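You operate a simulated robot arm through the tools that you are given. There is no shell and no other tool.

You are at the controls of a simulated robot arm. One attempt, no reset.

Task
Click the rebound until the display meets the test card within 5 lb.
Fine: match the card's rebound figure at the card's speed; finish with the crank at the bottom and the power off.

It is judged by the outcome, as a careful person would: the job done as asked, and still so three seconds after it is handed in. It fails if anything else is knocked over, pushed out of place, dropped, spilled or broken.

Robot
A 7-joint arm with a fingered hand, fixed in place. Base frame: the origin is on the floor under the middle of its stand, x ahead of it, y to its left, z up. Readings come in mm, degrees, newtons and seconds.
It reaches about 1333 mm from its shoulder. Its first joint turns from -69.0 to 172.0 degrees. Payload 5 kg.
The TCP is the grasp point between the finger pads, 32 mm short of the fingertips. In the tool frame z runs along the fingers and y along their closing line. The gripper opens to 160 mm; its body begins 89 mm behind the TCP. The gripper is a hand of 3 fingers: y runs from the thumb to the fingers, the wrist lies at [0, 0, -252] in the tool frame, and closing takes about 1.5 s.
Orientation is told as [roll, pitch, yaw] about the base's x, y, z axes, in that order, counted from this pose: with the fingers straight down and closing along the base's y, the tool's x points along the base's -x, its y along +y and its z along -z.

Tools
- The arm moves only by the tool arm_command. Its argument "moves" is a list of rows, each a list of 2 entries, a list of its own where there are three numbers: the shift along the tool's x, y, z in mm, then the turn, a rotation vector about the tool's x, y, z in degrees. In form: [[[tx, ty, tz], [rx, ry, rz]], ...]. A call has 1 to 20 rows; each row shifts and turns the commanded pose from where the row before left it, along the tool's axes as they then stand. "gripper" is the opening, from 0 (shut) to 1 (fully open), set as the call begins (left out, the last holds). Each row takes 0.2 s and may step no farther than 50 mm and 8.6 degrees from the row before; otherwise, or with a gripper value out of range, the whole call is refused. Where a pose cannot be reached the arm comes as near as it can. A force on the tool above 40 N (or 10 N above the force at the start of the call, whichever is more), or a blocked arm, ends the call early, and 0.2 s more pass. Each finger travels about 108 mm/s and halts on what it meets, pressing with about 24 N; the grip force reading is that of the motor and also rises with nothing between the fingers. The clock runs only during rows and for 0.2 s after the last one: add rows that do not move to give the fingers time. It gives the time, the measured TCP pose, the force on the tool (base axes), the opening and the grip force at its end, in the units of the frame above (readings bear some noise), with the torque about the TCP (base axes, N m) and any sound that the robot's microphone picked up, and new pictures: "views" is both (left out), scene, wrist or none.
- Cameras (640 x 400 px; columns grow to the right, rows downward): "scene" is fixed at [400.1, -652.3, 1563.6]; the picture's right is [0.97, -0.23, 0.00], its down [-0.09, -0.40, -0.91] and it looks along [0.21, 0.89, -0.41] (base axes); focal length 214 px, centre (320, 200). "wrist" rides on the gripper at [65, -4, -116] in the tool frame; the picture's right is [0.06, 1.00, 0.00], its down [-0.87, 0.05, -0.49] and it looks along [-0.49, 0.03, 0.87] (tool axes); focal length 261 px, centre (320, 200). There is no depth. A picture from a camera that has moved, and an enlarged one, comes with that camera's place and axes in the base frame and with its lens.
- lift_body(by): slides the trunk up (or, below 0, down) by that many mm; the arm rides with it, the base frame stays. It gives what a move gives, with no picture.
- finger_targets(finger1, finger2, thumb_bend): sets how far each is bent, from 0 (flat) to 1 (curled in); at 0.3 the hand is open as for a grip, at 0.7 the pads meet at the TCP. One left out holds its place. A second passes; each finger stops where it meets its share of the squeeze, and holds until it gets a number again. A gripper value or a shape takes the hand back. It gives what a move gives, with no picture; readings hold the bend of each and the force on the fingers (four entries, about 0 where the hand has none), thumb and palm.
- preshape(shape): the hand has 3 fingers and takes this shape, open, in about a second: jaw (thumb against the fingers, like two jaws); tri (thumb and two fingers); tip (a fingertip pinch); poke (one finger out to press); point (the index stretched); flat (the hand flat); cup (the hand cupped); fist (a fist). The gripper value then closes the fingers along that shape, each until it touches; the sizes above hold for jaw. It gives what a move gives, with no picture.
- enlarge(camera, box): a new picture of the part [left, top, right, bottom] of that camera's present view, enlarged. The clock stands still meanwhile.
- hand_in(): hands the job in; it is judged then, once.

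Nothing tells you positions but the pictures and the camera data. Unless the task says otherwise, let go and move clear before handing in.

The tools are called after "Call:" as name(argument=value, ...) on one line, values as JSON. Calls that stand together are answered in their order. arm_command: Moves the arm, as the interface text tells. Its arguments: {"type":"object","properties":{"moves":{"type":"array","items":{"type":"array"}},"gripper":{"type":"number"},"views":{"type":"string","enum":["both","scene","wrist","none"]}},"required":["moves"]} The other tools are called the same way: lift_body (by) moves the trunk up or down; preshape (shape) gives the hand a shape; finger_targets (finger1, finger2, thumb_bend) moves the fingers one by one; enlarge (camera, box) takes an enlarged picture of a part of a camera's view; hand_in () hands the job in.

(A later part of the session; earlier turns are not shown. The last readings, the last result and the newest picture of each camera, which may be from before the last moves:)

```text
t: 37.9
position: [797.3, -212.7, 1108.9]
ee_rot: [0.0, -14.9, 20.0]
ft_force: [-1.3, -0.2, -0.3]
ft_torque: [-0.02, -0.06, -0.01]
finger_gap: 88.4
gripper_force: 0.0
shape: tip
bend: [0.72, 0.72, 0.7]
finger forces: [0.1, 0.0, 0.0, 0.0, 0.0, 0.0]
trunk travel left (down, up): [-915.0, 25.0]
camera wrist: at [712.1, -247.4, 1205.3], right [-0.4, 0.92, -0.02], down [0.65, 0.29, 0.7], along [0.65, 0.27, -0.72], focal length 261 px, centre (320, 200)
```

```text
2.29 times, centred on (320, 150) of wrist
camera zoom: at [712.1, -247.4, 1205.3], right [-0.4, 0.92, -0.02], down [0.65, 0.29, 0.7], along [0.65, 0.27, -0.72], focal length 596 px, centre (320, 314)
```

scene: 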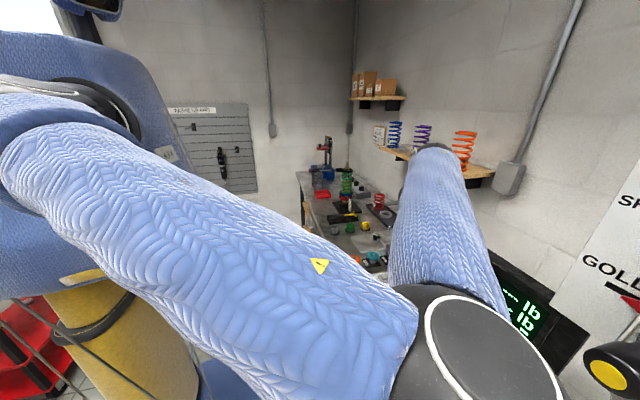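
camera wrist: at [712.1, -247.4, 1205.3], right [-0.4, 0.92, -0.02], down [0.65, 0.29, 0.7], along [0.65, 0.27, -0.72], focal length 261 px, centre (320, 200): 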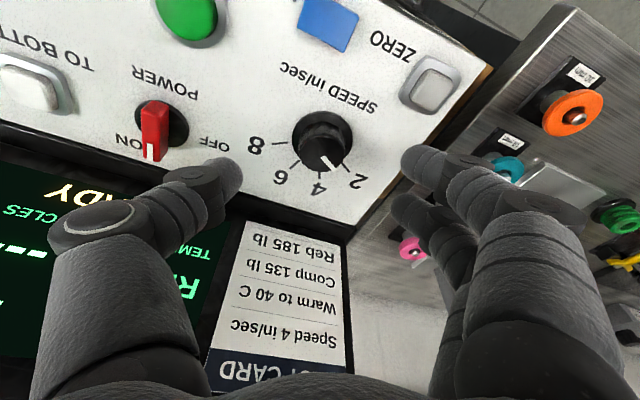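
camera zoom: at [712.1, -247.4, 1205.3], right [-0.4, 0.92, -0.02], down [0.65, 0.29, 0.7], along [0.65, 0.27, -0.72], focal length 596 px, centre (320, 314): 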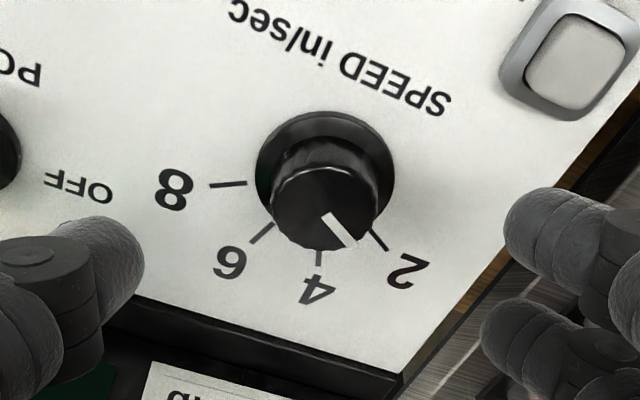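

The elbow is again within a couple of centimetres of the yellow-capped handle. I'll swing the hand's yaw so the wrist moves toward +y, which draws the elbow away from the dyno, and check again.

Call:
arm_command(moves=[[[0, 0, 0], [2.2, 0, 8.2]], [[0, 0, 0], [2.2, 0, 8.2]], [[0, 0, 0], [2.2, 0, 8.2]], [[0, 0, 0], [2.2, 0, 8.2]], [[0, 0, 0], [0, -5, 0]], [[0, 0, 0], [0, -5, 0]]])

Call:
enlarge(camera="scene", box=[0, 395, 640, 400])

Call:
enlarge(camera="scene", box=[630, 200, 640, 400])

```text
t: 39.3
position: [797.5, -213.4, 1110.1]
ee_rot: [0.1, -25.1, -14.1]
ft_force: [-0.3, -0.4, 0.3]
ft_torque: [0.04, 0.01, 0.03]
finger_gap: 88.5
gripper_force: 0.0
shape: tip
bend: [0.72, 0.72, 0.7]
finger forces: [0.0, 0.0, 0.0, 0.0, 0.0, 0.0]
trunk travel left (down, up): [-915.0, 25.0]
camera wrist: at [692.0, -190.1, 1187.7], right [0.19, 0.98, -0.02], down [0.58, -0.09, 0.81], along [0.8, -0.17, -0.58], focal length 261 px, centre (320, 200)
```

scene: 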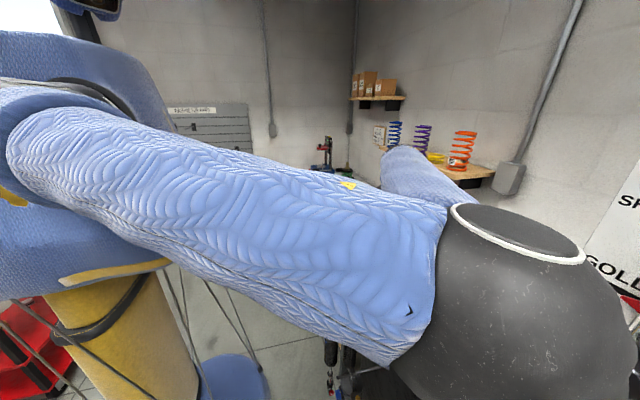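
wrist: 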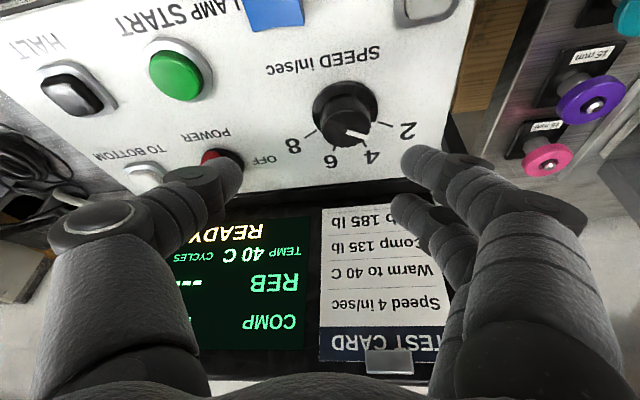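

```text
1.00 times, centred on (320, 398) of scene (not enlarged: the box is as wide or as high as the picture)
camera zoom: at [400.1, -652.3, 1563.6], right [0.97, -0.23, 0.0], down [-0.09, -0.4, -0.91], along [0.21, 0.89, -0.41], focal length 214 px, centre (320, 2)
```

zoom: 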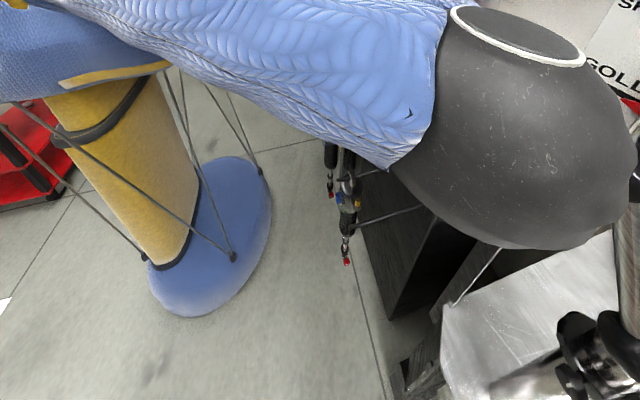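

```text
2.00 times, centred on (635, 300) of scene
camera zoom: at [400.1, -652.3, 1563.6], right [0.97, -0.23, 0.0], down [-0.09, -0.4, -0.91], along [0.21, 0.89, -0.41], focal length 429 px, centre (-310, 0)
```

zoom: 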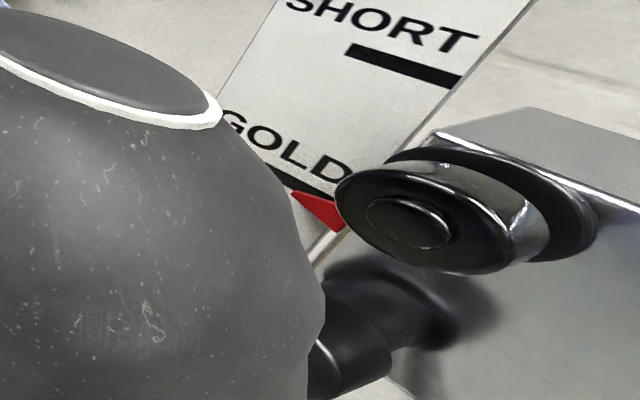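

Turning that way lifted the elbow toward the handle, so the other direction should lower it. I'll reverse along the same path and continue to a positive yaw.

Call:
arm_command(moves=[[[0, 0, 0], [0, 5, 0]], [[0, 0, 0], [0, 5, 0]], [[0, 0, 0], [-2.2, 0, -8.2]], [[0, 0, 0], [-2.2, 0, -8.2]], [[0, 0, 0], [-2.2, 0, -8.2]], [[0, 0, 0], [-2.2, 0, -8.2]], [[0, 0, 0], [-2.2, 0, -8.2]], [[0, 0, 0], [-2.2, 0, -8.2]]])

Call:
enlarge(camera="scene", box=[0, 395, 640, 400])

```text
t: 41.1
position: [796.7, -215.6, 1110.6]
ee_rot: [0.1, -15.2, 37.0]
ft_force: [0.3, -0.9, -0.3]
ft_torque: [0.02, -0.05, 0.01]
finger_gap: 88.5
gripper_force: 0.0
shape: tip
bend: [0.72, 0.72, 0.7]
finger forces: [0.1, 0.0, 0.0, 0.0, 0.0, 0.1]
trunk travel left (down, up): [-915.0, 25.0]
camera wrist: at [726.4, -273.2, 1205.5], right [-0.65, 0.76, -0.02], down [0.54, 0.47, 0.7], along [0.54, 0.45, -0.71], focal length 261 px, centre (320, 200)
```

scene: 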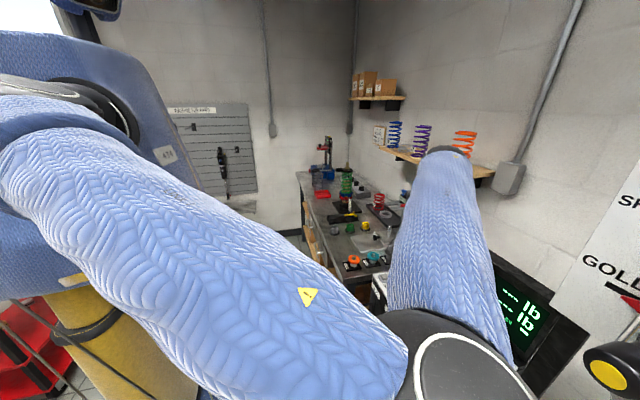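
wrist: 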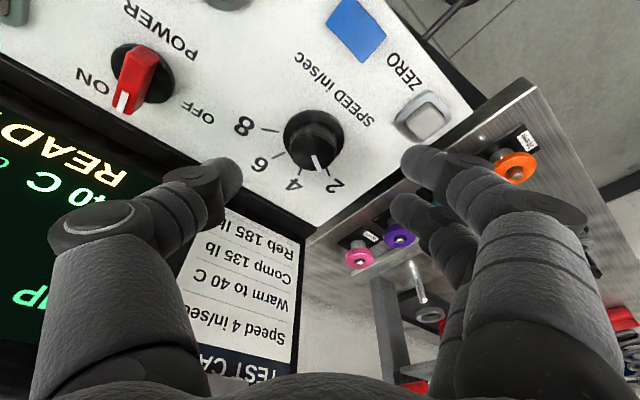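

```text
1.00 times, centred on (320, 398) of scene (not enlarged: the box is as wide or as high as the picture)
camera zoom: at [400.1, -652.3, 1563.6], right [0.97, -0.23, 0.0], down [-0.09, -0.4, -0.91], along [0.21, 0.89, -0.41], focal length 214 px, centre (320, 2)
```

zoom: 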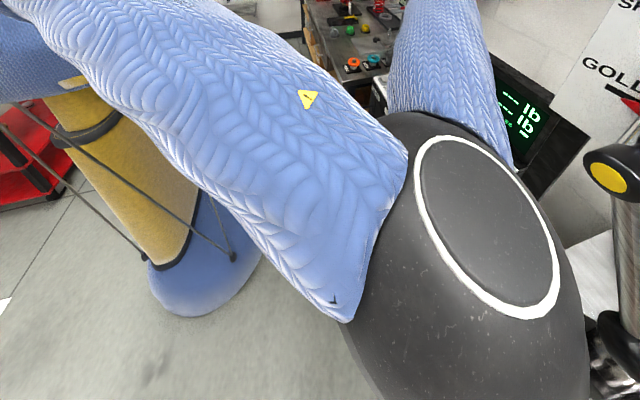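

Confirmed: a positive yaw lowers the elbow. I'll continue to about +70° and check.

Call:
arm_command(moves=[[[0, 0, 0], [-2.2, 0, -8.2]], [[0, 0, 0], [-2.2, 0, -8.2]], [[0, 0, 0], [-2.2, 0, -8.2]], [[0, 0, 0], [-2.2, 0, -8.2]]])

Call:
enlarge(camera="scene", box=[0, 395, 640, 400])

Call:
enlarge(camera="wrist", box=[180, 70, 460, 230])

```text
t: 42.1
position: [797.3, -212.5, 1111.5]
ee_rot: [0.0, -15.1, 71.0]
ft_force: [0.8, 0.2, -0.5]
ft_torque: [-0.03, -0.01, -0.01]
finger_gap: 88.5
gripper_force: 0.1
shape: tip
bend: [0.72, 0.72, 0.7]
finger forces: [0.0, 0.0, 0.1, 0.0, 0.0, 0.0]
trunk travel left (down, up): [-915.0, 25.0]
camera wrist: at [772.0, -302.2, 1206.2], right [-0.96, 0.27, -0.02], down [0.18, 0.69, 0.7], along [0.2, 0.67, -0.71], focal length 261 px, centre (320, 200)
```

scene: 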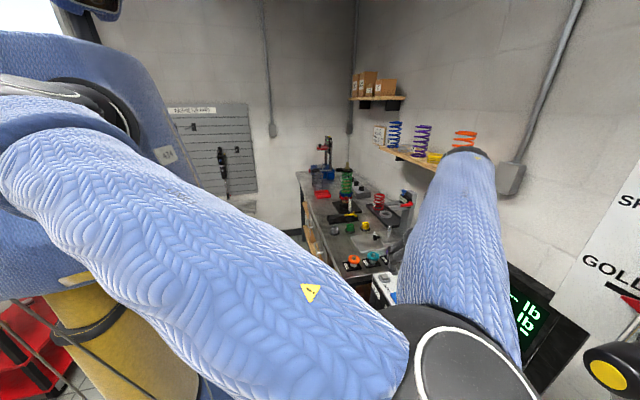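
wrist: 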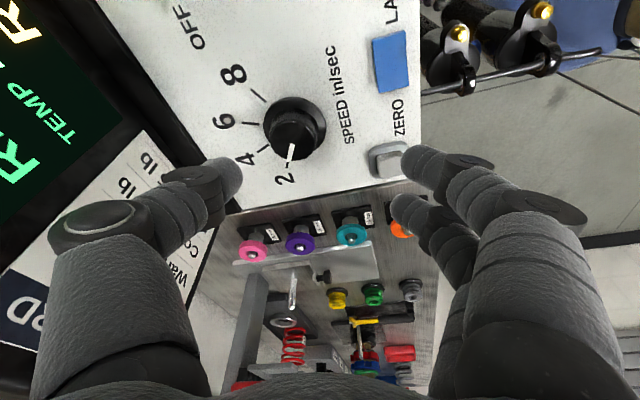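

```text
1.00 times, centred on (320, 398) of scene (not enlarged: the box is as wide or as high as the picture)
camera zoom: at [400.1, -652.3, 1563.6], right [0.97, -0.23, 0.0], down [-0.09, -0.4, -0.91], along [0.21, 0.89, -0.41], focal length 214 px, centre (320, 2)
```

zoom: 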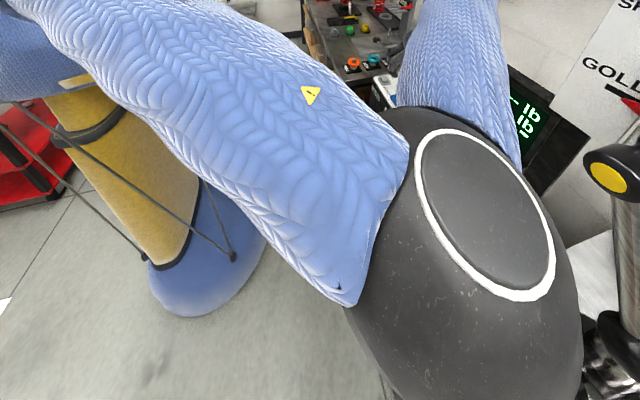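

```text
2.29 times, centred on (320, 150) of wrist
camera zoom: at [772.0, -302.2, 1206.2], right [-0.96, 0.27, -0.02], down [0.18, 0.69, 0.7], along [0.2, 0.67, -0.71], focal length 596 px, centre (320, 314)
```

zoom: 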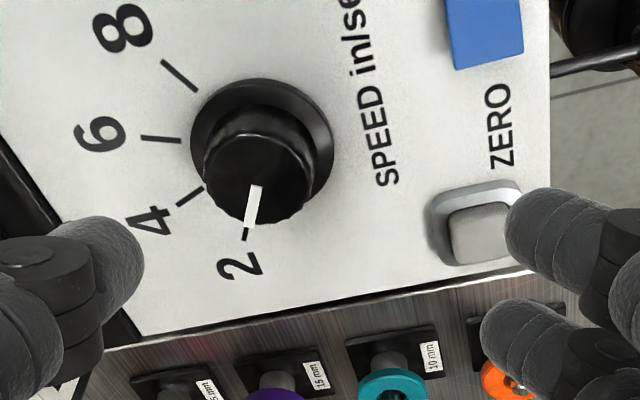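

The elbow stays low here. I'll settle at yaw +48°, centre over the knob axis (824, -201) with the fingers partly closed, and stop a little above gripping height.

Call:
arm_command(moves=[[[0, 0, 0], [1.99, 0, 7.41]], [[0, 0, 0], [1.99, 0, 7.41]], [[0, 0, 0], [1.99, 0, 7.41]], [[-2.1, -6.3, 13], [0, 0, 0]], [[-2.1, -6.3, 13], [0, 0, 0]]], gripper=0.45)

Call:
enlarge(camera="wrist", box=[180, 70, 460, 230])

Call:
enlarge(camera="scene", box=[0, 395, 640, 400])

```text
t: 43.3
position: [813.6, -214.6, 1084.8]
ee_rot: [-0.1, -15.1, 47.8]
ft_force: [-0.4, -0.3, 0.3]
ft_torque: [-0.01, 0.02, 0.03]
finger_gap: 72.4
gripper_force: 0.1
shape: tip
bend: [0.73, 0.73, 0.7]
finger forces: [0.0, 0.0, 0.0, 0.0, 0.0, 0.0]
trunk travel left (down, up): [-915.0, 25.0]
camera wrist: at [755.8, -285.9, 1179.9], right [-0.78, 0.63, -0.02], down [0.44, 0.56, 0.7], along [0.45, 0.54, -0.71], focal length 261 px, centre (320, 200)
```

scene: 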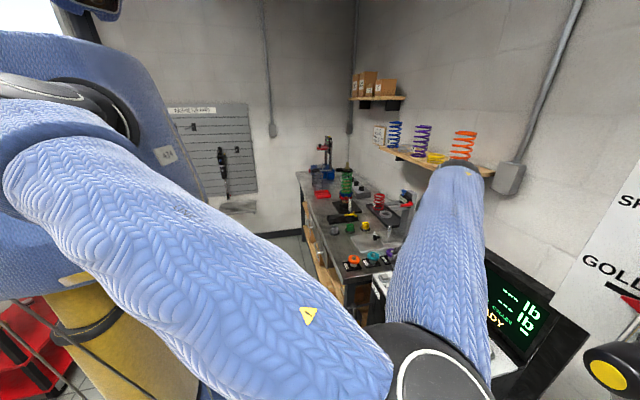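
wrist: 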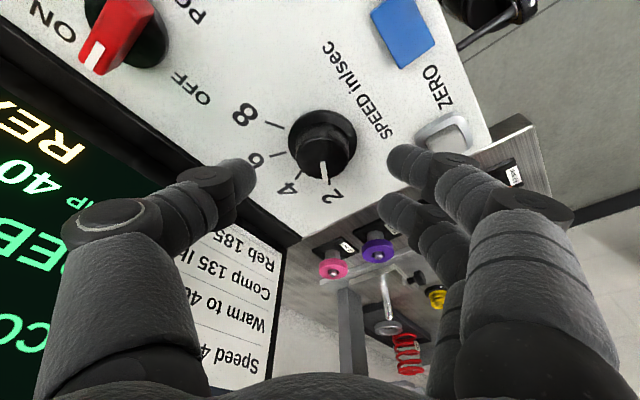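

```text
2.29 times, centred on (320, 150) of wrist
camera zoom: at [755.8, -285.9, 1179.9], right [-0.78, 0.63, -0.02], down [0.44, 0.56, 0.7], along [0.45, 0.54, -0.71], focal length 596 px, centre (320, 314)
```

zoom: 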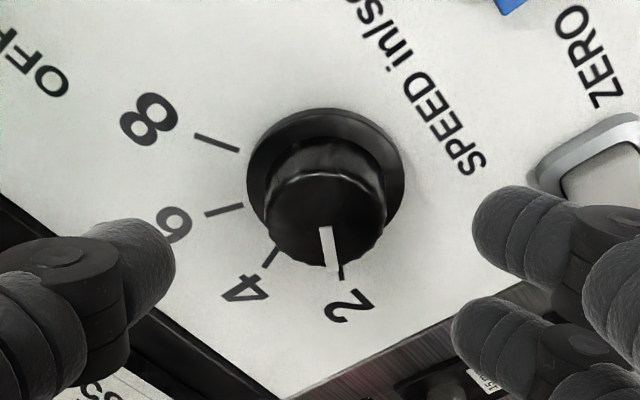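

```text
1.00 times, centred on (320, 398) of scene (not enlarged: the box is as wide or as high as the picture)
camera zoom: at [400.1, -652.3, 1563.6], right [0.97, -0.23, 0.0], down [-0.09, -0.4, -0.91], along [0.21, 0.89, -0.41], focal length 214 px, centre (320, 2)
```

zoom: 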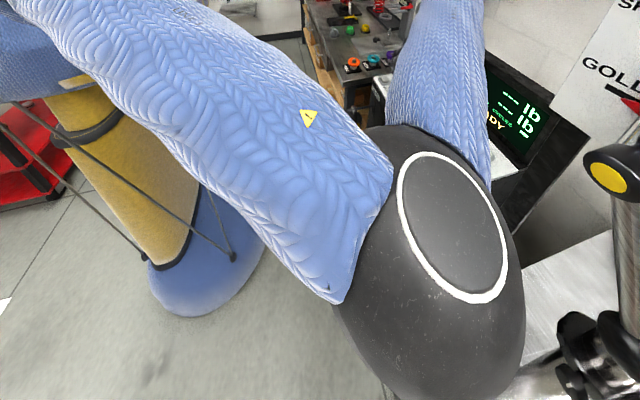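

The elbow is now well away from the dyno. I'll reduce the tilt to about -3° so all three fingertips reach the knob at the same height, and re-centre.

Call:
arm_command(moves=[[[0, 0, 0], [0, 6, 0]], [[0, 0, 0], [0, 6, 0]], [[-16, 1, 0], [0, 0, 0]], [[0, 0, 12], [0, 0, 0]]])

Call:
enlarge(camera="wrist", box=[180, 70, 460, 230])

Call:
enlarge(camera="scene", box=[0, 395, 640, 400])

```text
t: 44.3
position: [823.5, -199.0, 1075.7]
ee_rot: [0.2, -3.0, 47.9]
ft_force: [0.2, -0.4, 0.6]
ft_torque: [0.0, 0.03, 0.01]
finger_gap: 72.9
gripper_force: 0.0
shape: tip
bend: [0.73, 0.73, 0.7]
finger forces: [0.0, 0.1, 0.0, 0.0, 0.0, 0.0]
trunk travel left (down, up): [-915.0, 25.0]
camera wrist: at [781.0, -254.7, 1187.6], right [-0.78, 0.62, 0.0], down [0.52, 0.66, 0.54], along [0.34, 0.42, -0.84], focal length 261 px, centre (320, 200)
```

scene: 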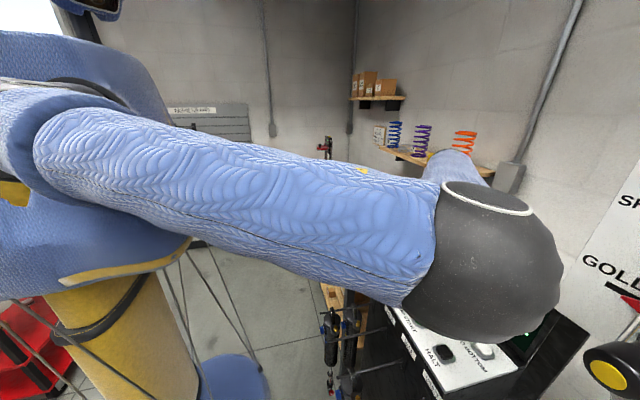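
wrist: 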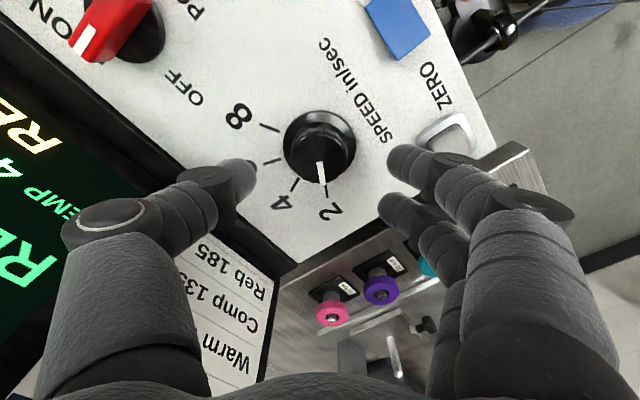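

```text
2.29 times, centred on (320, 150) of wrist
camera zoom: at [781.0, -254.7, 1187.6], right [-0.78, 0.62, 0.0], down [0.52, 0.66, 0.54], along [0.34, 0.42, -0.84], focal length 596 px, centre (320, 314)
```

zoom: 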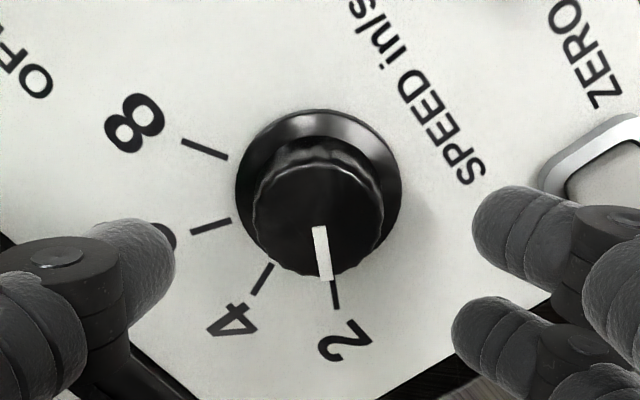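

```text
1.00 times, centred on (320, 398) of scene (not enlarged: the box is as wide or as high as the picture)
camera zoom: at [400.1, -652.3, 1563.6], right [0.97, -0.23, 0.0], down [-0.09, -0.4, -0.91], along [0.21, 0.89, -0.41], focal length 214 px, centre (320, 2)
```

zoom: 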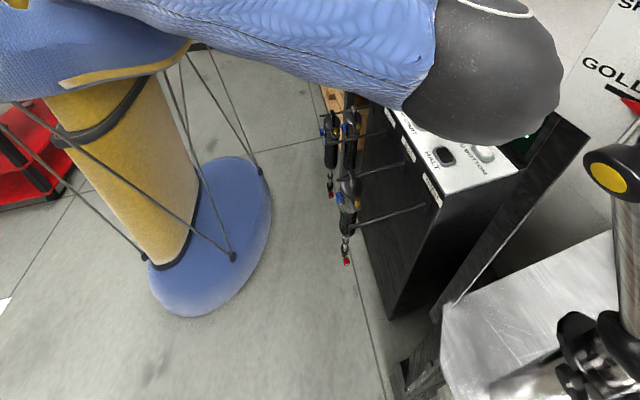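

With the smaller tilt the elbow swings up over the panel beside the gauge plate, which I don't want. I'll return to about -12° tilt, where it hangs low, and lower toward the knob.

Call:
arm_command(moves=[[[0, 0, 0], [0, -4.5, 0]], [[5.5, -0.5, 5], [0, -4.5, 0]], [[6, -0.5, 7], [0, 0, 0]]])

Call:
enlarge(camera="wrist", box=[180, 70, 460, 230])

Call:
enlarge(camera="scene", box=[0, 395, 640, 400])

```text
t: 45.1
position: [817.4, -205.4, 1060.8]
ee_rot: [0.0, -12.1, 47.9]
ft_force: [0.3, -0.2, -0.8]
ft_torque: [0.01, 0.01, -0.01]
finger_gap: 72.7
gripper_force: 0.0
shape: tip
bend: [0.73, 0.73, 0.7]
finger forces: [0.0, 0.0, 0.0, 0.0, 0.0, 0.0]
trunk travel left (down, up): [-915.0, 25.0]
camera wrist: at [763.5, -274.1, 1161.4], right [-0.78, 0.62, -0.01], down [0.46, 0.59, 0.66], along [0.42, 0.51, -0.75], focal length 261 px, centre (320, 200)
```

scene: 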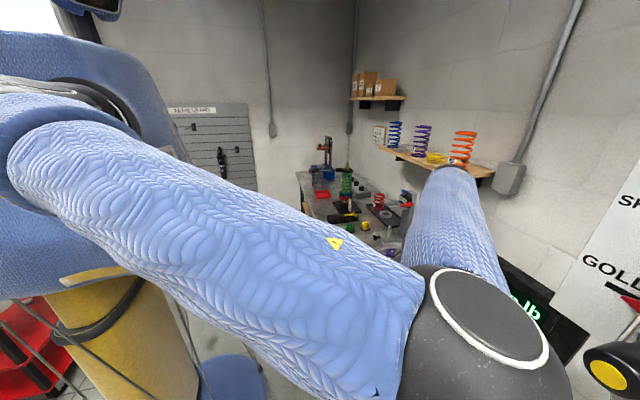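
wrist: 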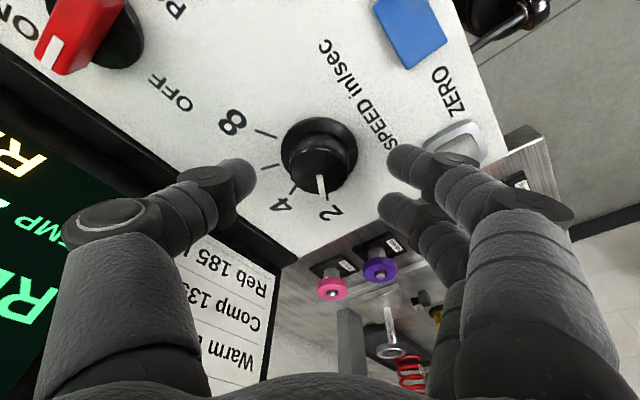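

```text
2.29 times, centred on (320, 150) of wrist
camera zoom: at [763.5, -274.1, 1161.4], right [-0.78, 0.62, -0.01], down [0.46, 0.59, 0.66], along [0.42, 0.51, -0.75], focal length 596 px, centre (320, 314)
```

zoom: 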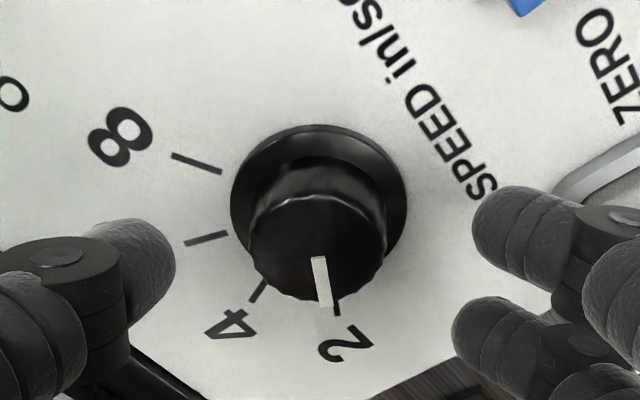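

```text
1.00 times, centred on (320, 398) of scene (not enlarged: the box is as wide or as high as the picture)
camera zoom: at [400.1, -652.3, 1563.6], right [0.97, -0.23, 0.0], down [-0.09, -0.4, -0.91], along [0.21, 0.89, -0.41], focal length 214 px, centre (320, 2)
```

zoom: 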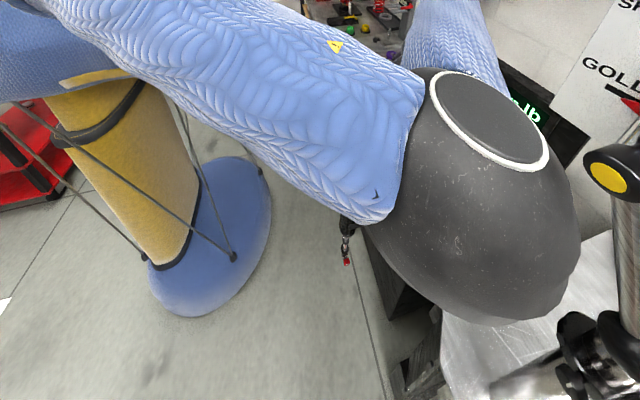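

I'll use -15° tilt and yaw +55°, where the elbow hung lower, and turn the knob in two short 20° twists with a re-grip. First I'll get into gripping position.

Call:
arm_command(moves=[[[0, 0, 0], [0, -3, 0]], [[0, 0, 0], [-1.8, 0, -6.8]], [[2.4, -3.4, 5], [0, 0, 0]]])

Call:
enlarge(camera="wrist", box=[180, 70, 460, 230])

Call:
enlarge(camera="scene", box=[0, 395, 640, 400])

```text
t: 45.9
position: [821.3, -213.2, 1055.4]
ee_rot: [0.0, -15.1, 55.0]
ft_force: [-0.4, -0.1, -0.2]
ft_torque: [-0.04, 0.01, 0.02]
finger_gap: 72.6
gripper_force: 0.1
shape: tip
bend: [0.73, 0.73, 0.7]
finger forces: [0.1, 0.1, 0.1, 0.0, 0.1, 0.0]
trunk travel left (down, up): [-915.0, 25.0]
camera wrist: at [771.0, -289.0, 1151.4], right [-0.85, 0.52, -0.02], down [0.36, 0.61, 0.7], along [0.38, 0.59, -0.71], focal length 261 px, centre (320, 200)
```

scene: 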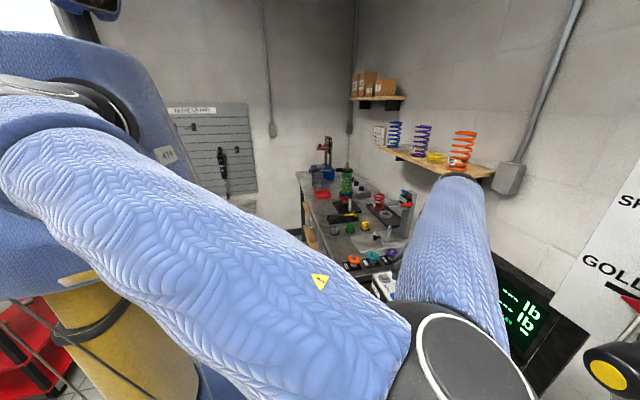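
wrist: 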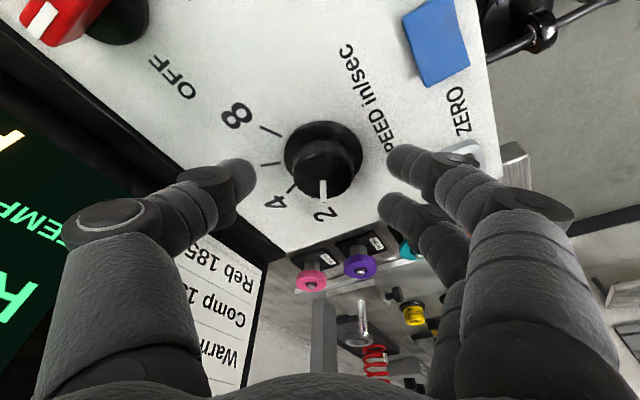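

```text
2.29 times, centred on (320, 150) of wrist
camera zoom: at [771.0, -289.0, 1151.4], right [-0.85, 0.52, -0.02], down [0.36, 0.61, 0.7], along [0.38, 0.59, -0.71], focal length 596 px, centre (320, 314)
```

zoom: 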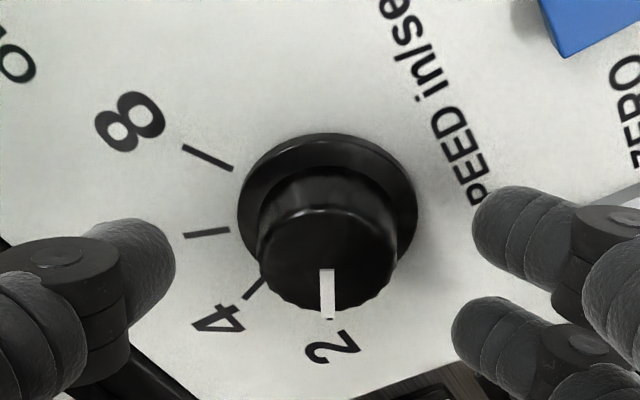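

```text
1.00 times, centred on (320, 398) of scene (not enlarged: the box is as wide or as high as the picture)
camera zoom: at [400.1, -652.3, 1563.6], right [0.97, -0.23, 0.0], down [-0.09, -0.4, -0.91], along [0.21, 0.89, -0.41], focal length 214 px, centre (320, 2)
```

zoom: 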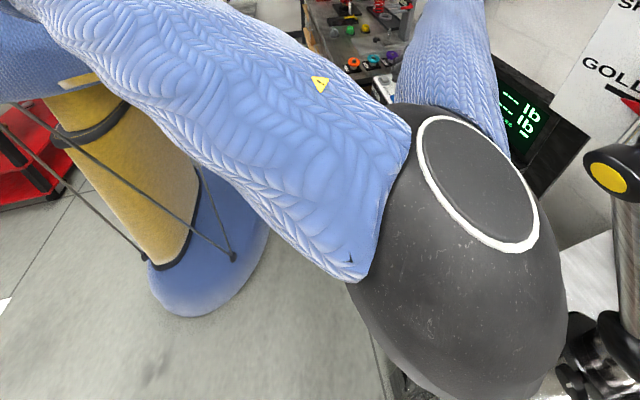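

The elbow has good clearance here and the knob is nearly centred between the fingertips. I'll make a small correction and close on it.

Call:
arm_command(moves=[[[-1, 3, 3], [0, 0, 0]], [[0, 0, 3], [0, 0, 0]]], views="none")

Call:
arm_command(moves=[[[0, 0, 0], [0, 0, 0]], [[0, 0, 0], [0, 0, 0]], [[0, 0, 0], [0, 0, 0]], [[0, 0, 0], [0, 0, 0]], [[0, 0, 0], [0, 0, 0]]], gripper=0.15)

Call:
enlarge(camera="wrist", box=[180, 70, 460, 230])

```text
t: 46.5
position: [818.9, -207.6, 1049.0]
ee_rot: [0.0, -15.1, 54.8]
ft_force: [0.1, 0.3, 0.0]
ft_torque: [0.02, -0.01, 0.01]
finger_gap: 72.7
gripper_force: 0.1
shape: tip
bend: [0.73, 0.73, 0.7]
finger forces: [0.0, 0.0, 0.1, 0.1, 0.1, 0.1]
trunk travel left (down, up): [-915.0, 25.0]
```

```text
t: 47.7
position: [819.2, -206.9, 1049.5]
ee_rot: [-0.1, -15.1, 54.9]
ft_force: [3.7, -3.0, 3.0]
ft_torque: [-0.07, -0.14, -0.06]
finger_gap: 25.5
gripper_force: 0.0
shape: tip
bend: [0.72, 0.72, 0.7]
finger forces: [0.0, 0.0, 0.1, 0.0, 4.9, 0.0]
trunk travel left (down, up): [-915.0, 25.0]
camera wrist: at [770.0, -285.0, 1144.4], right [-0.85, 0.52, -0.02], down [0.36, 0.61, 0.7], along [0.38, 0.59, -0.71], focal length 261 px, centre (320, 200)
```

scene: 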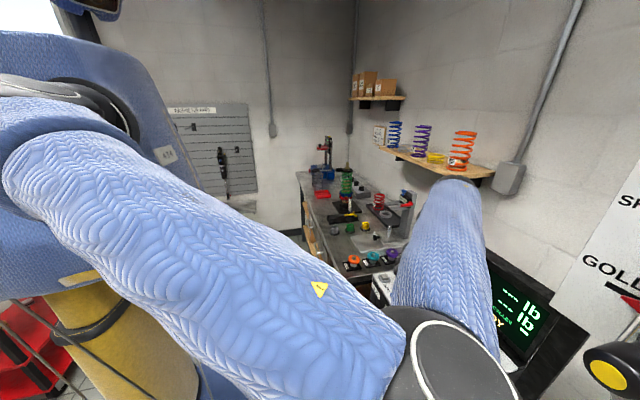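
wrist: 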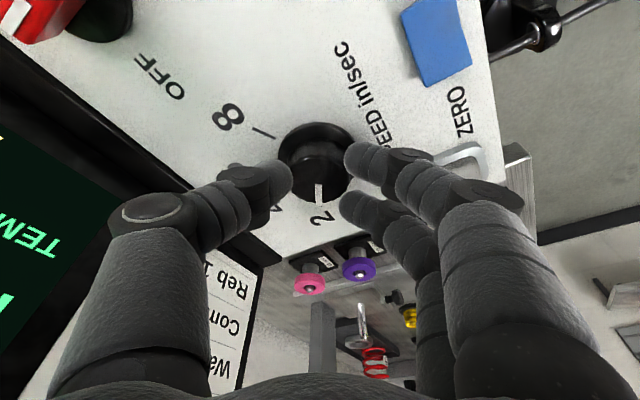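

```text
2.29 times, centred on (320, 150) of wrist
camera zoom: at [770.0, -285.0, 1144.4], right [-0.85, 0.52, -0.02], down [0.36, 0.61, 0.7], along [0.38, 0.59, -0.71], focal length 596 px, centre (320, 314)
```

zoom: 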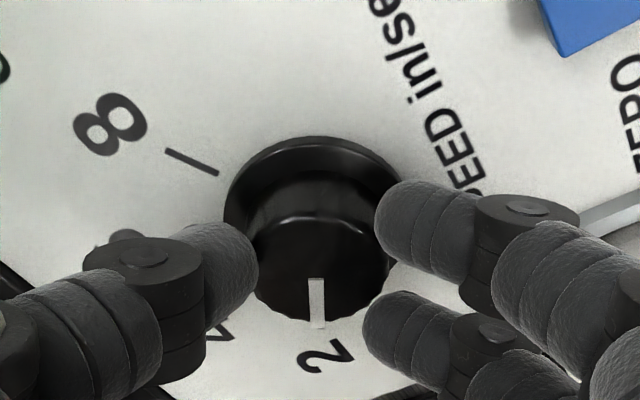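

Call:
arm_command(moves=[[[0, 0, 0], [0, 0, 0]], [[0, 0, 0], [0, 0, 0]], [[0, 0, 0], [0, 0, 0]], [[0, 0, 0], [0, 0, 0]]], gripper=0.0, views="wrist")

Call:
enlarge(camera="wrist", box=[180, 70, 460, 230])

```text
t: 48.7
position: [817.7, -206.6, 1049.8]
ee_rot: [0.0, -15.1, 54.9]
ft_force: [2.1, -0.5, 3.4]
ft_torque: [0.05, -0.03, 0.0]
finger_gap: 22.5
gripper_force: 24.7
shape: tip
bend: [0.72, 0.72, 0.7]
finger forces: [8.9, 10.9, 0.0, 0.0, 17.6, 0.1]
trunk travel left (down, up): [-915.0, 25.0]
camera wrist: at [769.7, -284.7, 1144.5], right [-0.85, 0.52, -0.02], down [0.36, 0.61, 0.7], along [0.38, 0.59, -0.71], focal length 261 px, centre (320, 200)
```

wrist: 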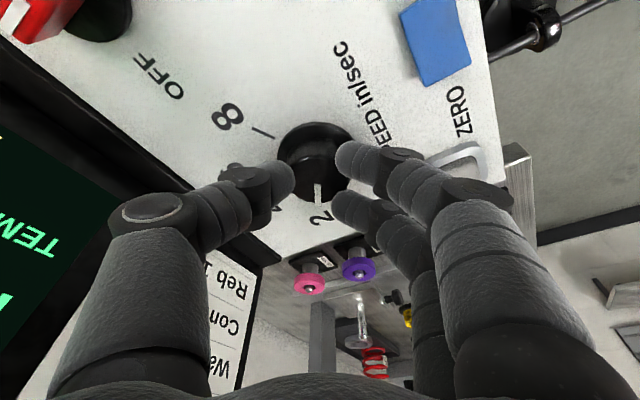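

```text
2.29 times, centred on (320, 150) of wrist
camera zoom: at [769.7, -284.7, 1144.5], right [-0.85, 0.52, -0.02], down [0.36, 0.61, 0.7], along [0.38, 0.59, -0.71], focal length 596 px, centre (320, 314)
```

zoom: 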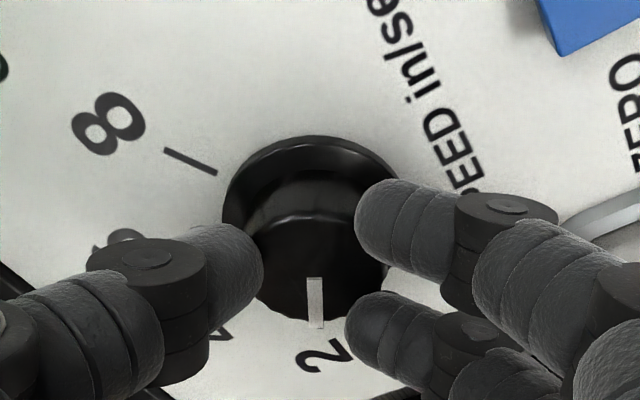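

All three fingers are gripping (9, 11 and 18 N). Now I'll twist clockwise 20° about the knob's vertical axis.

Call:
arm_command(moves=[[[-0.17, 0.65, 0], [1.29, 0, 4.83]], [[-0.17, 0.65, 0], [1.29, 0, 4.83]], [[-0.17, 0.65, 0], [1.29, 0, 4.83]], [[-0.17, 0.65, 0], [1.29, 0, 4.83]]])

Call:
enlarge(camera="wrist", box=[180, 70, 460, 230])

Call:
enlarge(camera="scene", box=[0, 395, 640, 400])

```text
t: 49.7
position: [815.9, -204.7, 1049.0]
ee_rot: [0.1, -15.0, 34.8]
ft_force: [-2.2, -1.2, 0.8]
ft_torque: [-0.01, -0.04, -0.01]
finger_gap: 21.7
gripper_force: 24.3
shape: tip
bend: [0.72, 0.72, 0.7]
finger forces: [10.2, 10.7, 0.1, 0.0, 16.6, 0.0]
trunk travel left (down, up): [-915.0, 25.0]
camera wrist: at [744.2, -260.5, 1145.0], right [-0.62, 0.78, -0.01], down [0.55, 0.45, 0.7], along [0.56, 0.43, -0.71], focal length 261 px, centre (320, 200)
```

scene: 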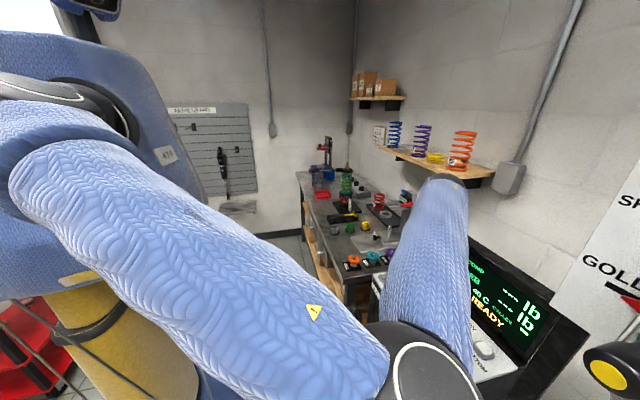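
wrist: 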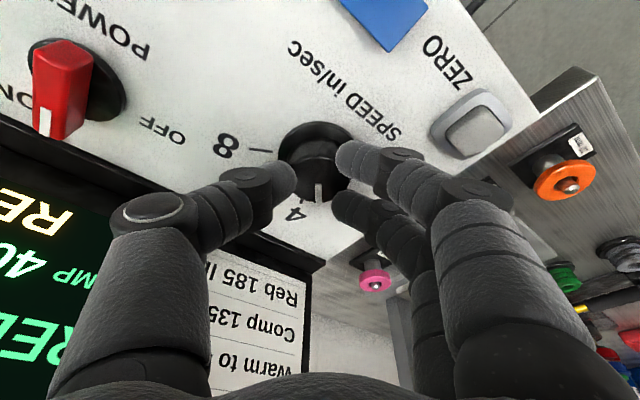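

```text
2.29 times, centred on (320, 150) of wrist
camera zoom: at [744.2, -260.5, 1145.0], right [-0.62, 0.78, -0.01], down [0.55, 0.45, 0.7], along [0.56, 0.43, -0.71], focal length 596 px, centre (320, 314)
```

zoom: 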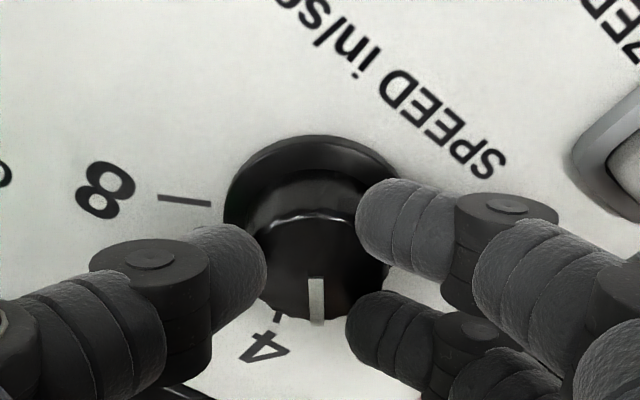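

```text
1.00 times, centred on (320, 398) of scene (not enlarged: the box is as wide or as high as the picture)
camera zoom: at [400.1, -652.3, 1563.6], right [0.97, -0.23, 0.0], down [-0.09, -0.4, -0.91], along [0.21, 0.89, -0.41], focal length 214 px, centre (320, 2)
```

zoom: 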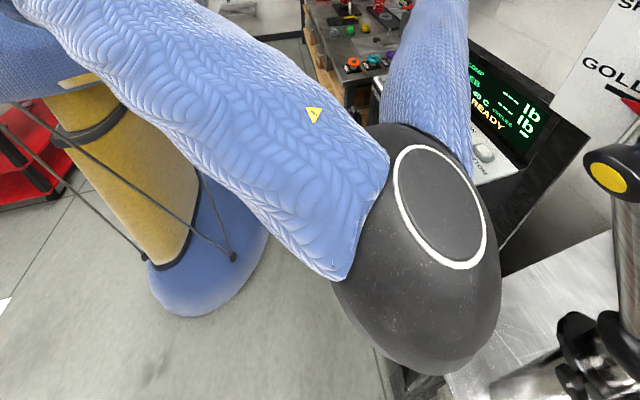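

The knob turns with the hand and the elbow has moved farther from the dyno, so no re-grip is needed. I'll do another 20°.

Call:
arm_command(moves=[[[-0.17, 0.65, 0], [1.29, 0, 4.83]], [[-0.17, 0.65, 0], [1.29, 0, 4.83]], [[-0.17, 0.65, 0], [1.29, 0, 4.83]], [[-0.17, 0.65, 0], [1.29, 0, 4.83]]])

Call:
enlarge(camera="wrist", box=[180, 70, 460, 230])

Call:
enlarge(camera="scene", box=[0, 395, 640, 400])

```text
t: 50.7
position: [816.3, -201.4, 1050.4]
ee_rot: [0.1, -15.1, 14.9]
ft_force: [-0.4, 1.1, 9.4]
ft_torque: [-0.22, -0.1, 0.06]
finger_gap: 19.7
gripper_force: 24.6
shape: tip
bend: [0.72, 0.72, 0.71]
finger forces: [10.4, 9.4, 0.0, 0.0, 33.3, 0.0]
trunk travel left (down, up): [-915.0, 25.0]
camera wrist: at [728.6, -228.8, 1146.4], right [-0.31, 0.95, -0.02], down [0.67, 0.23, 0.7], along [0.67, 0.21, -0.71], focal length 261 px, centre (320, 200)
```

scene: 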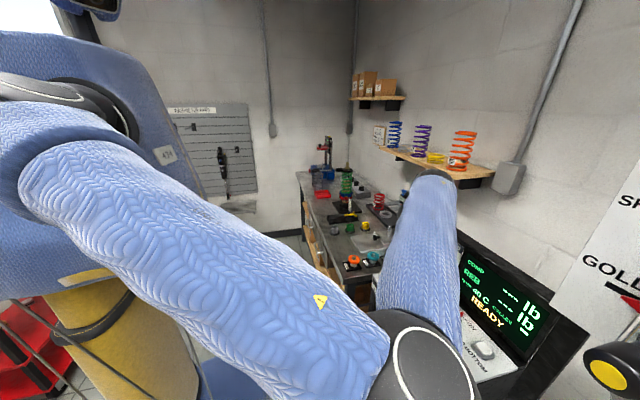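
wrist: 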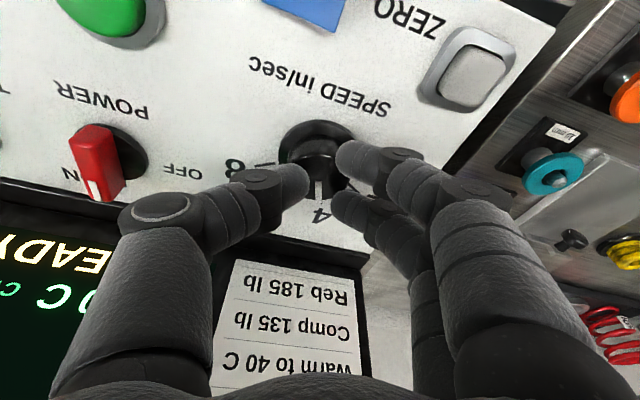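

```text
2.29 times, centred on (320, 150) of wrist
camera zoom: at [728.6, -228.8, 1146.4], right [-0.31, 0.95, -0.02], down [0.67, 0.23, 0.7], along [0.67, 0.21, -0.71], focal length 596 px, centre (320, 314)
```

zoom: 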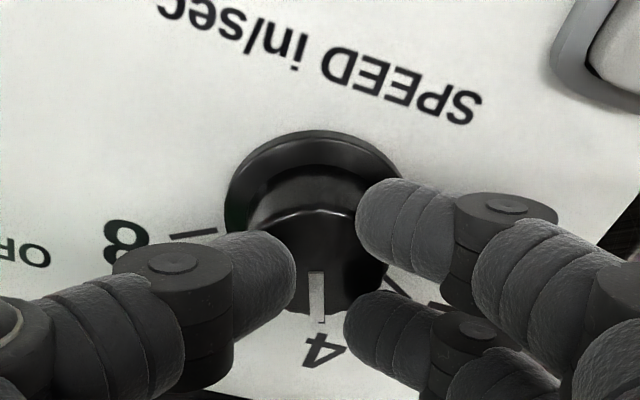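

```text
1.00 times, centred on (320, 398) of scene (not enlarged: the box is as wide or as high as the picture)
camera zoom: at [400.1, -652.3, 1563.6], right [0.97, -0.23, 0.0], down [-0.09, -0.4, -0.91], along [0.21, 0.89, -0.41], focal length 214 px, centre (320, 2)
```

zoom: 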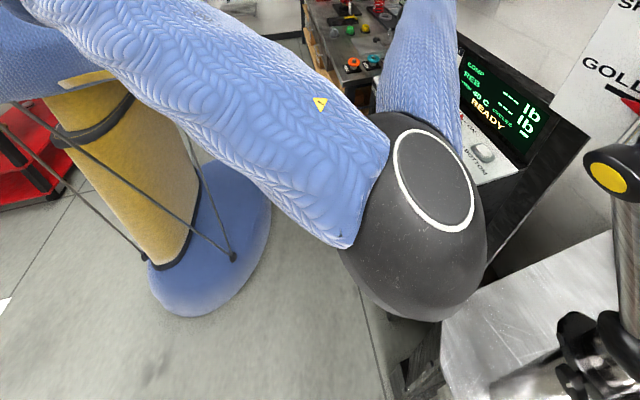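

The pointer looks on the 4. I'll release, back straight off and check.

Call:
arm_command(moves=[[[0, 0, 0], [0, 0, 0]], [[0, 0, 0], [0, 0, 0]], [[0, 0, 0], [0, 0, 0]], [[0, 0, 0], [0, 0, 0]]], gripper=0.5, views="none")

Call:
arm_command(moves=[[[0, 0, -20], [0, 0, 0]], [[0, 0, -30], [0, 0, 0]]])

Call:
enlarge(camera="wrist", box=[180, 70, 460, 230])

Call:
enlarge(camera="scene", box=[0, 395, 640, 400])

```text
t: 51.7
position: [816.7, -201.8, 1050.6]
ee_rot: [0.1, -15.0, 14.8]
ft_force: [0.6, 0.0, 0.5]
ft_torque: [-0.02, 0.04, -0.03]
finger_gap: 79.1
gripper_force: 0.0
shape: tip
bend: [0.72, 0.72, 0.7]
finger forces: [0.1, 0.1, 0.1, 0.0, 0.0, 0.0]
trunk travel left (down, up): [-915.0, 25.0]
```

```text
t: 52.3
position: [805.0, -202.8, 1098.5]
ee_rot: [0.1, -15.1, 14.9]
ft_force: [0.3, 0.0, -0.3]
ft_torque: [-0.01, -0.02, 0.0]
finger_gap: 79.0
gripper_force: 0.0
shape: tip
bend: [0.72, 0.72, 0.7]
finger forces: [0.0, 0.0, 0.1, 0.0, 0.1, 0.0]
trunk travel left (down, up): [-915.0, 25.0]
camera wrist: at [717.5, -231.1, 1193.9], right [-0.32, 0.95, -0.02], down [0.67, 0.24, 0.7], along [0.67, 0.21, -0.71], focal length 261 px, centre (320, 200)
```

scene: 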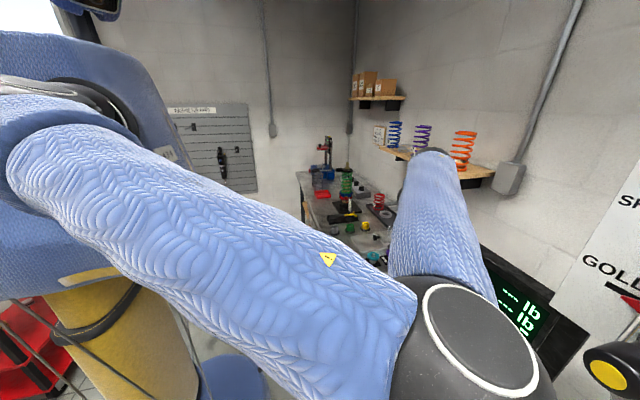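
wrist: 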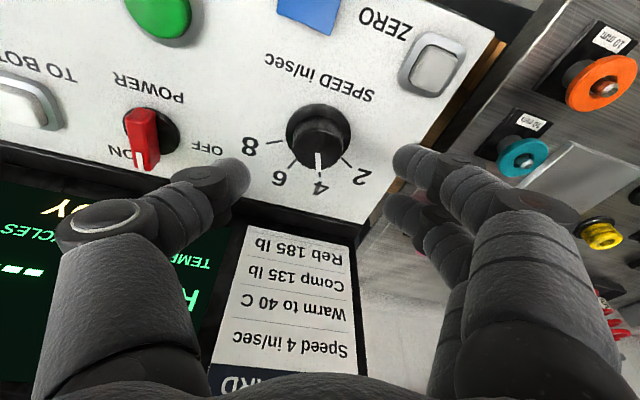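

```text
2.29 times, centred on (320, 150) of wrist
camera zoom: at [717.5, -231.1, 1193.9], right [-0.32, 0.95, -0.02], down [0.67, 0.24, 0.7], along [0.67, 0.21, -0.71], focal length 596 px, centre (320, 314)
```

zoom: 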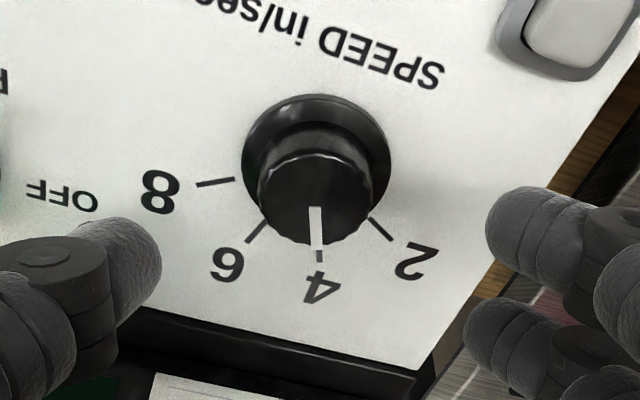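

```text
1.00 times, centred on (320, 398) of scene (not enlarged: the box is as wide or as high as the picture)
camera zoom: at [400.1, -652.3, 1563.6], right [0.97, -0.23, 0.0], down [-0.09, -0.4, -0.91], along [0.21, 0.89, -0.41], focal length 214 px, centre (320, 2)
```

zoom: 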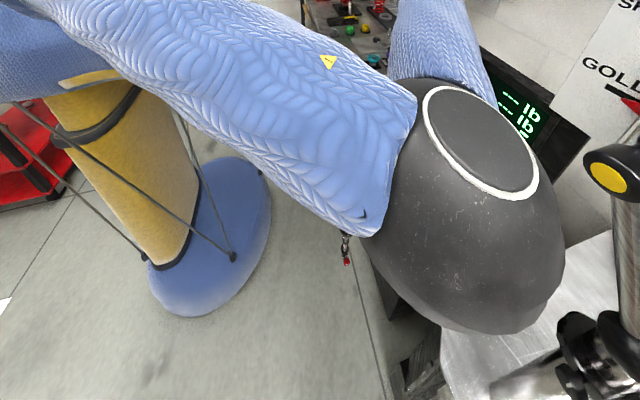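

The speed pointer is now on 4. I'll tilt back, set the thumb as the poker again, and move over to START.

Call:
arm_command(moves=[[[15, -10, -5], [0, -6.67, 0]], [[15, -10, -5], [0, -6.67, 0]], [[15, -10, 0], [0, -6.67, 0]], [[0, -10, 0], [4.3, 0, 6.14]], [[0, -10, 0], [4.3, 0, 6.14]]], views="none")

Call:
finger_targets(finger1=1.0, finger2=1.0, thumb_bend=0.5)

Call:
arm_command(moves=[[[0, 0, 0], [0, 0, 0]]])

Call:
enlarge(camera="scene", box=[0, 395, 640, 400])

```text
t: 53.5
position: [771.6, -266.2, 1092.0]
ee_rot: [0.0, -35.0, -0.3]
ft_force: [-0.2, -0.2, 0.1]
ft_torque: [0.02, 0.02, 0.0]
finger_gap: 79.5
gripper_force: 0.1
shape: tip
bend: [0.72, 0.72, 0.7]
finger forces: [0.0, 0.1, 0.1, 0.1, 0.0, 0.1]
trunk travel left (down, up): [-915.0, 25.0]
```

```text
t: 54.5
position: [771.7, -264.1, 1090.0]
ee_rot: [0.0, -35.0, 0.0]
ft_force: [0.0, -0.2, -0.9]
ft_torque: [0.04, -0.03, 0.02]
finger_gap: 57.4
gripper_force: 0.0
shape: fingers
bend: [1.0, 1.0, 0.5]
finger forces: [0.1, 0.0, 0.1, 0.1, 0.0, 0.0]
trunk travel left (down, up): [-915.0, 25.0]
```

```text
t: 54.9
position: [772.0, -265.1, 1091.4]
ee_rot: [0.1, -34.9, -0.1]
ft_force: [-0.9, -0.7, 0.2]
ft_torque: [0.0, 0.01, -0.01]
finger_gap: 57.3
gripper_force: 0.1
shape: fingers
bend: [1.0, 1.0, 0.5]
finger forces: [0.1, 0.0, 0.0, 0.0, 0.0, 0.1]
trunk travel left (down, up): [-915.0, 25.0]
camera wrist: at [652.9, -267.9, 1149.6], right [-0.05, 1.0, -0.03], down [0.43, 0.05, 0.9], along [0.9, 0.03, -0.43], focal length 261 px, centre (320, 200)
```

scene: 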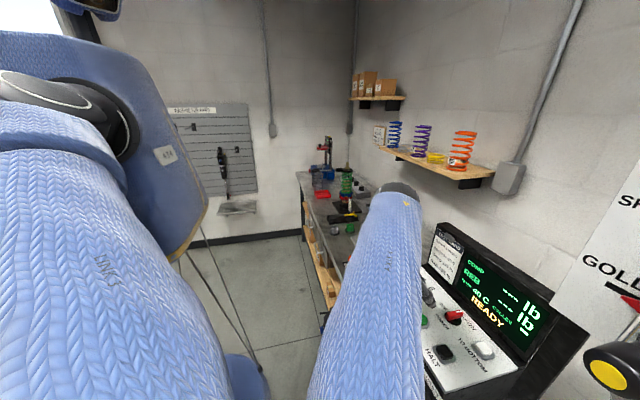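
wrist: 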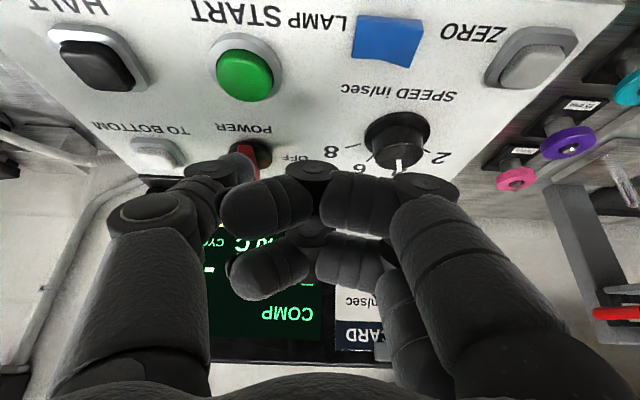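

```text
1.00 times, centred on (320, 398) of scene (not enlarged: the box is as wide or as high as the picture)
camera zoom: at [400.1, -652.3, 1563.6], right [0.97, -0.23, 0.0], down [-0.09, -0.4, -0.91], along [0.21, 0.89, -0.41], focal length 214 px, centre (320, 2)
```

zoom: 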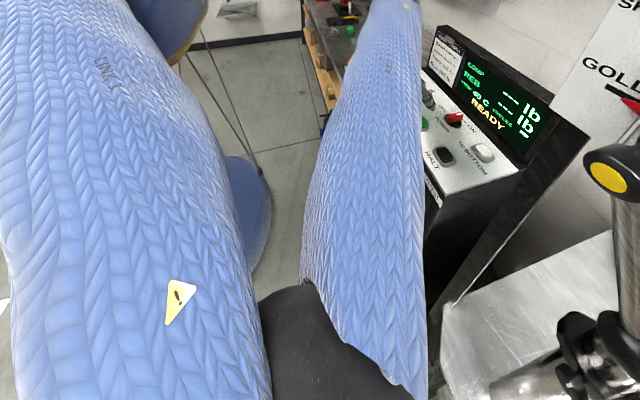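

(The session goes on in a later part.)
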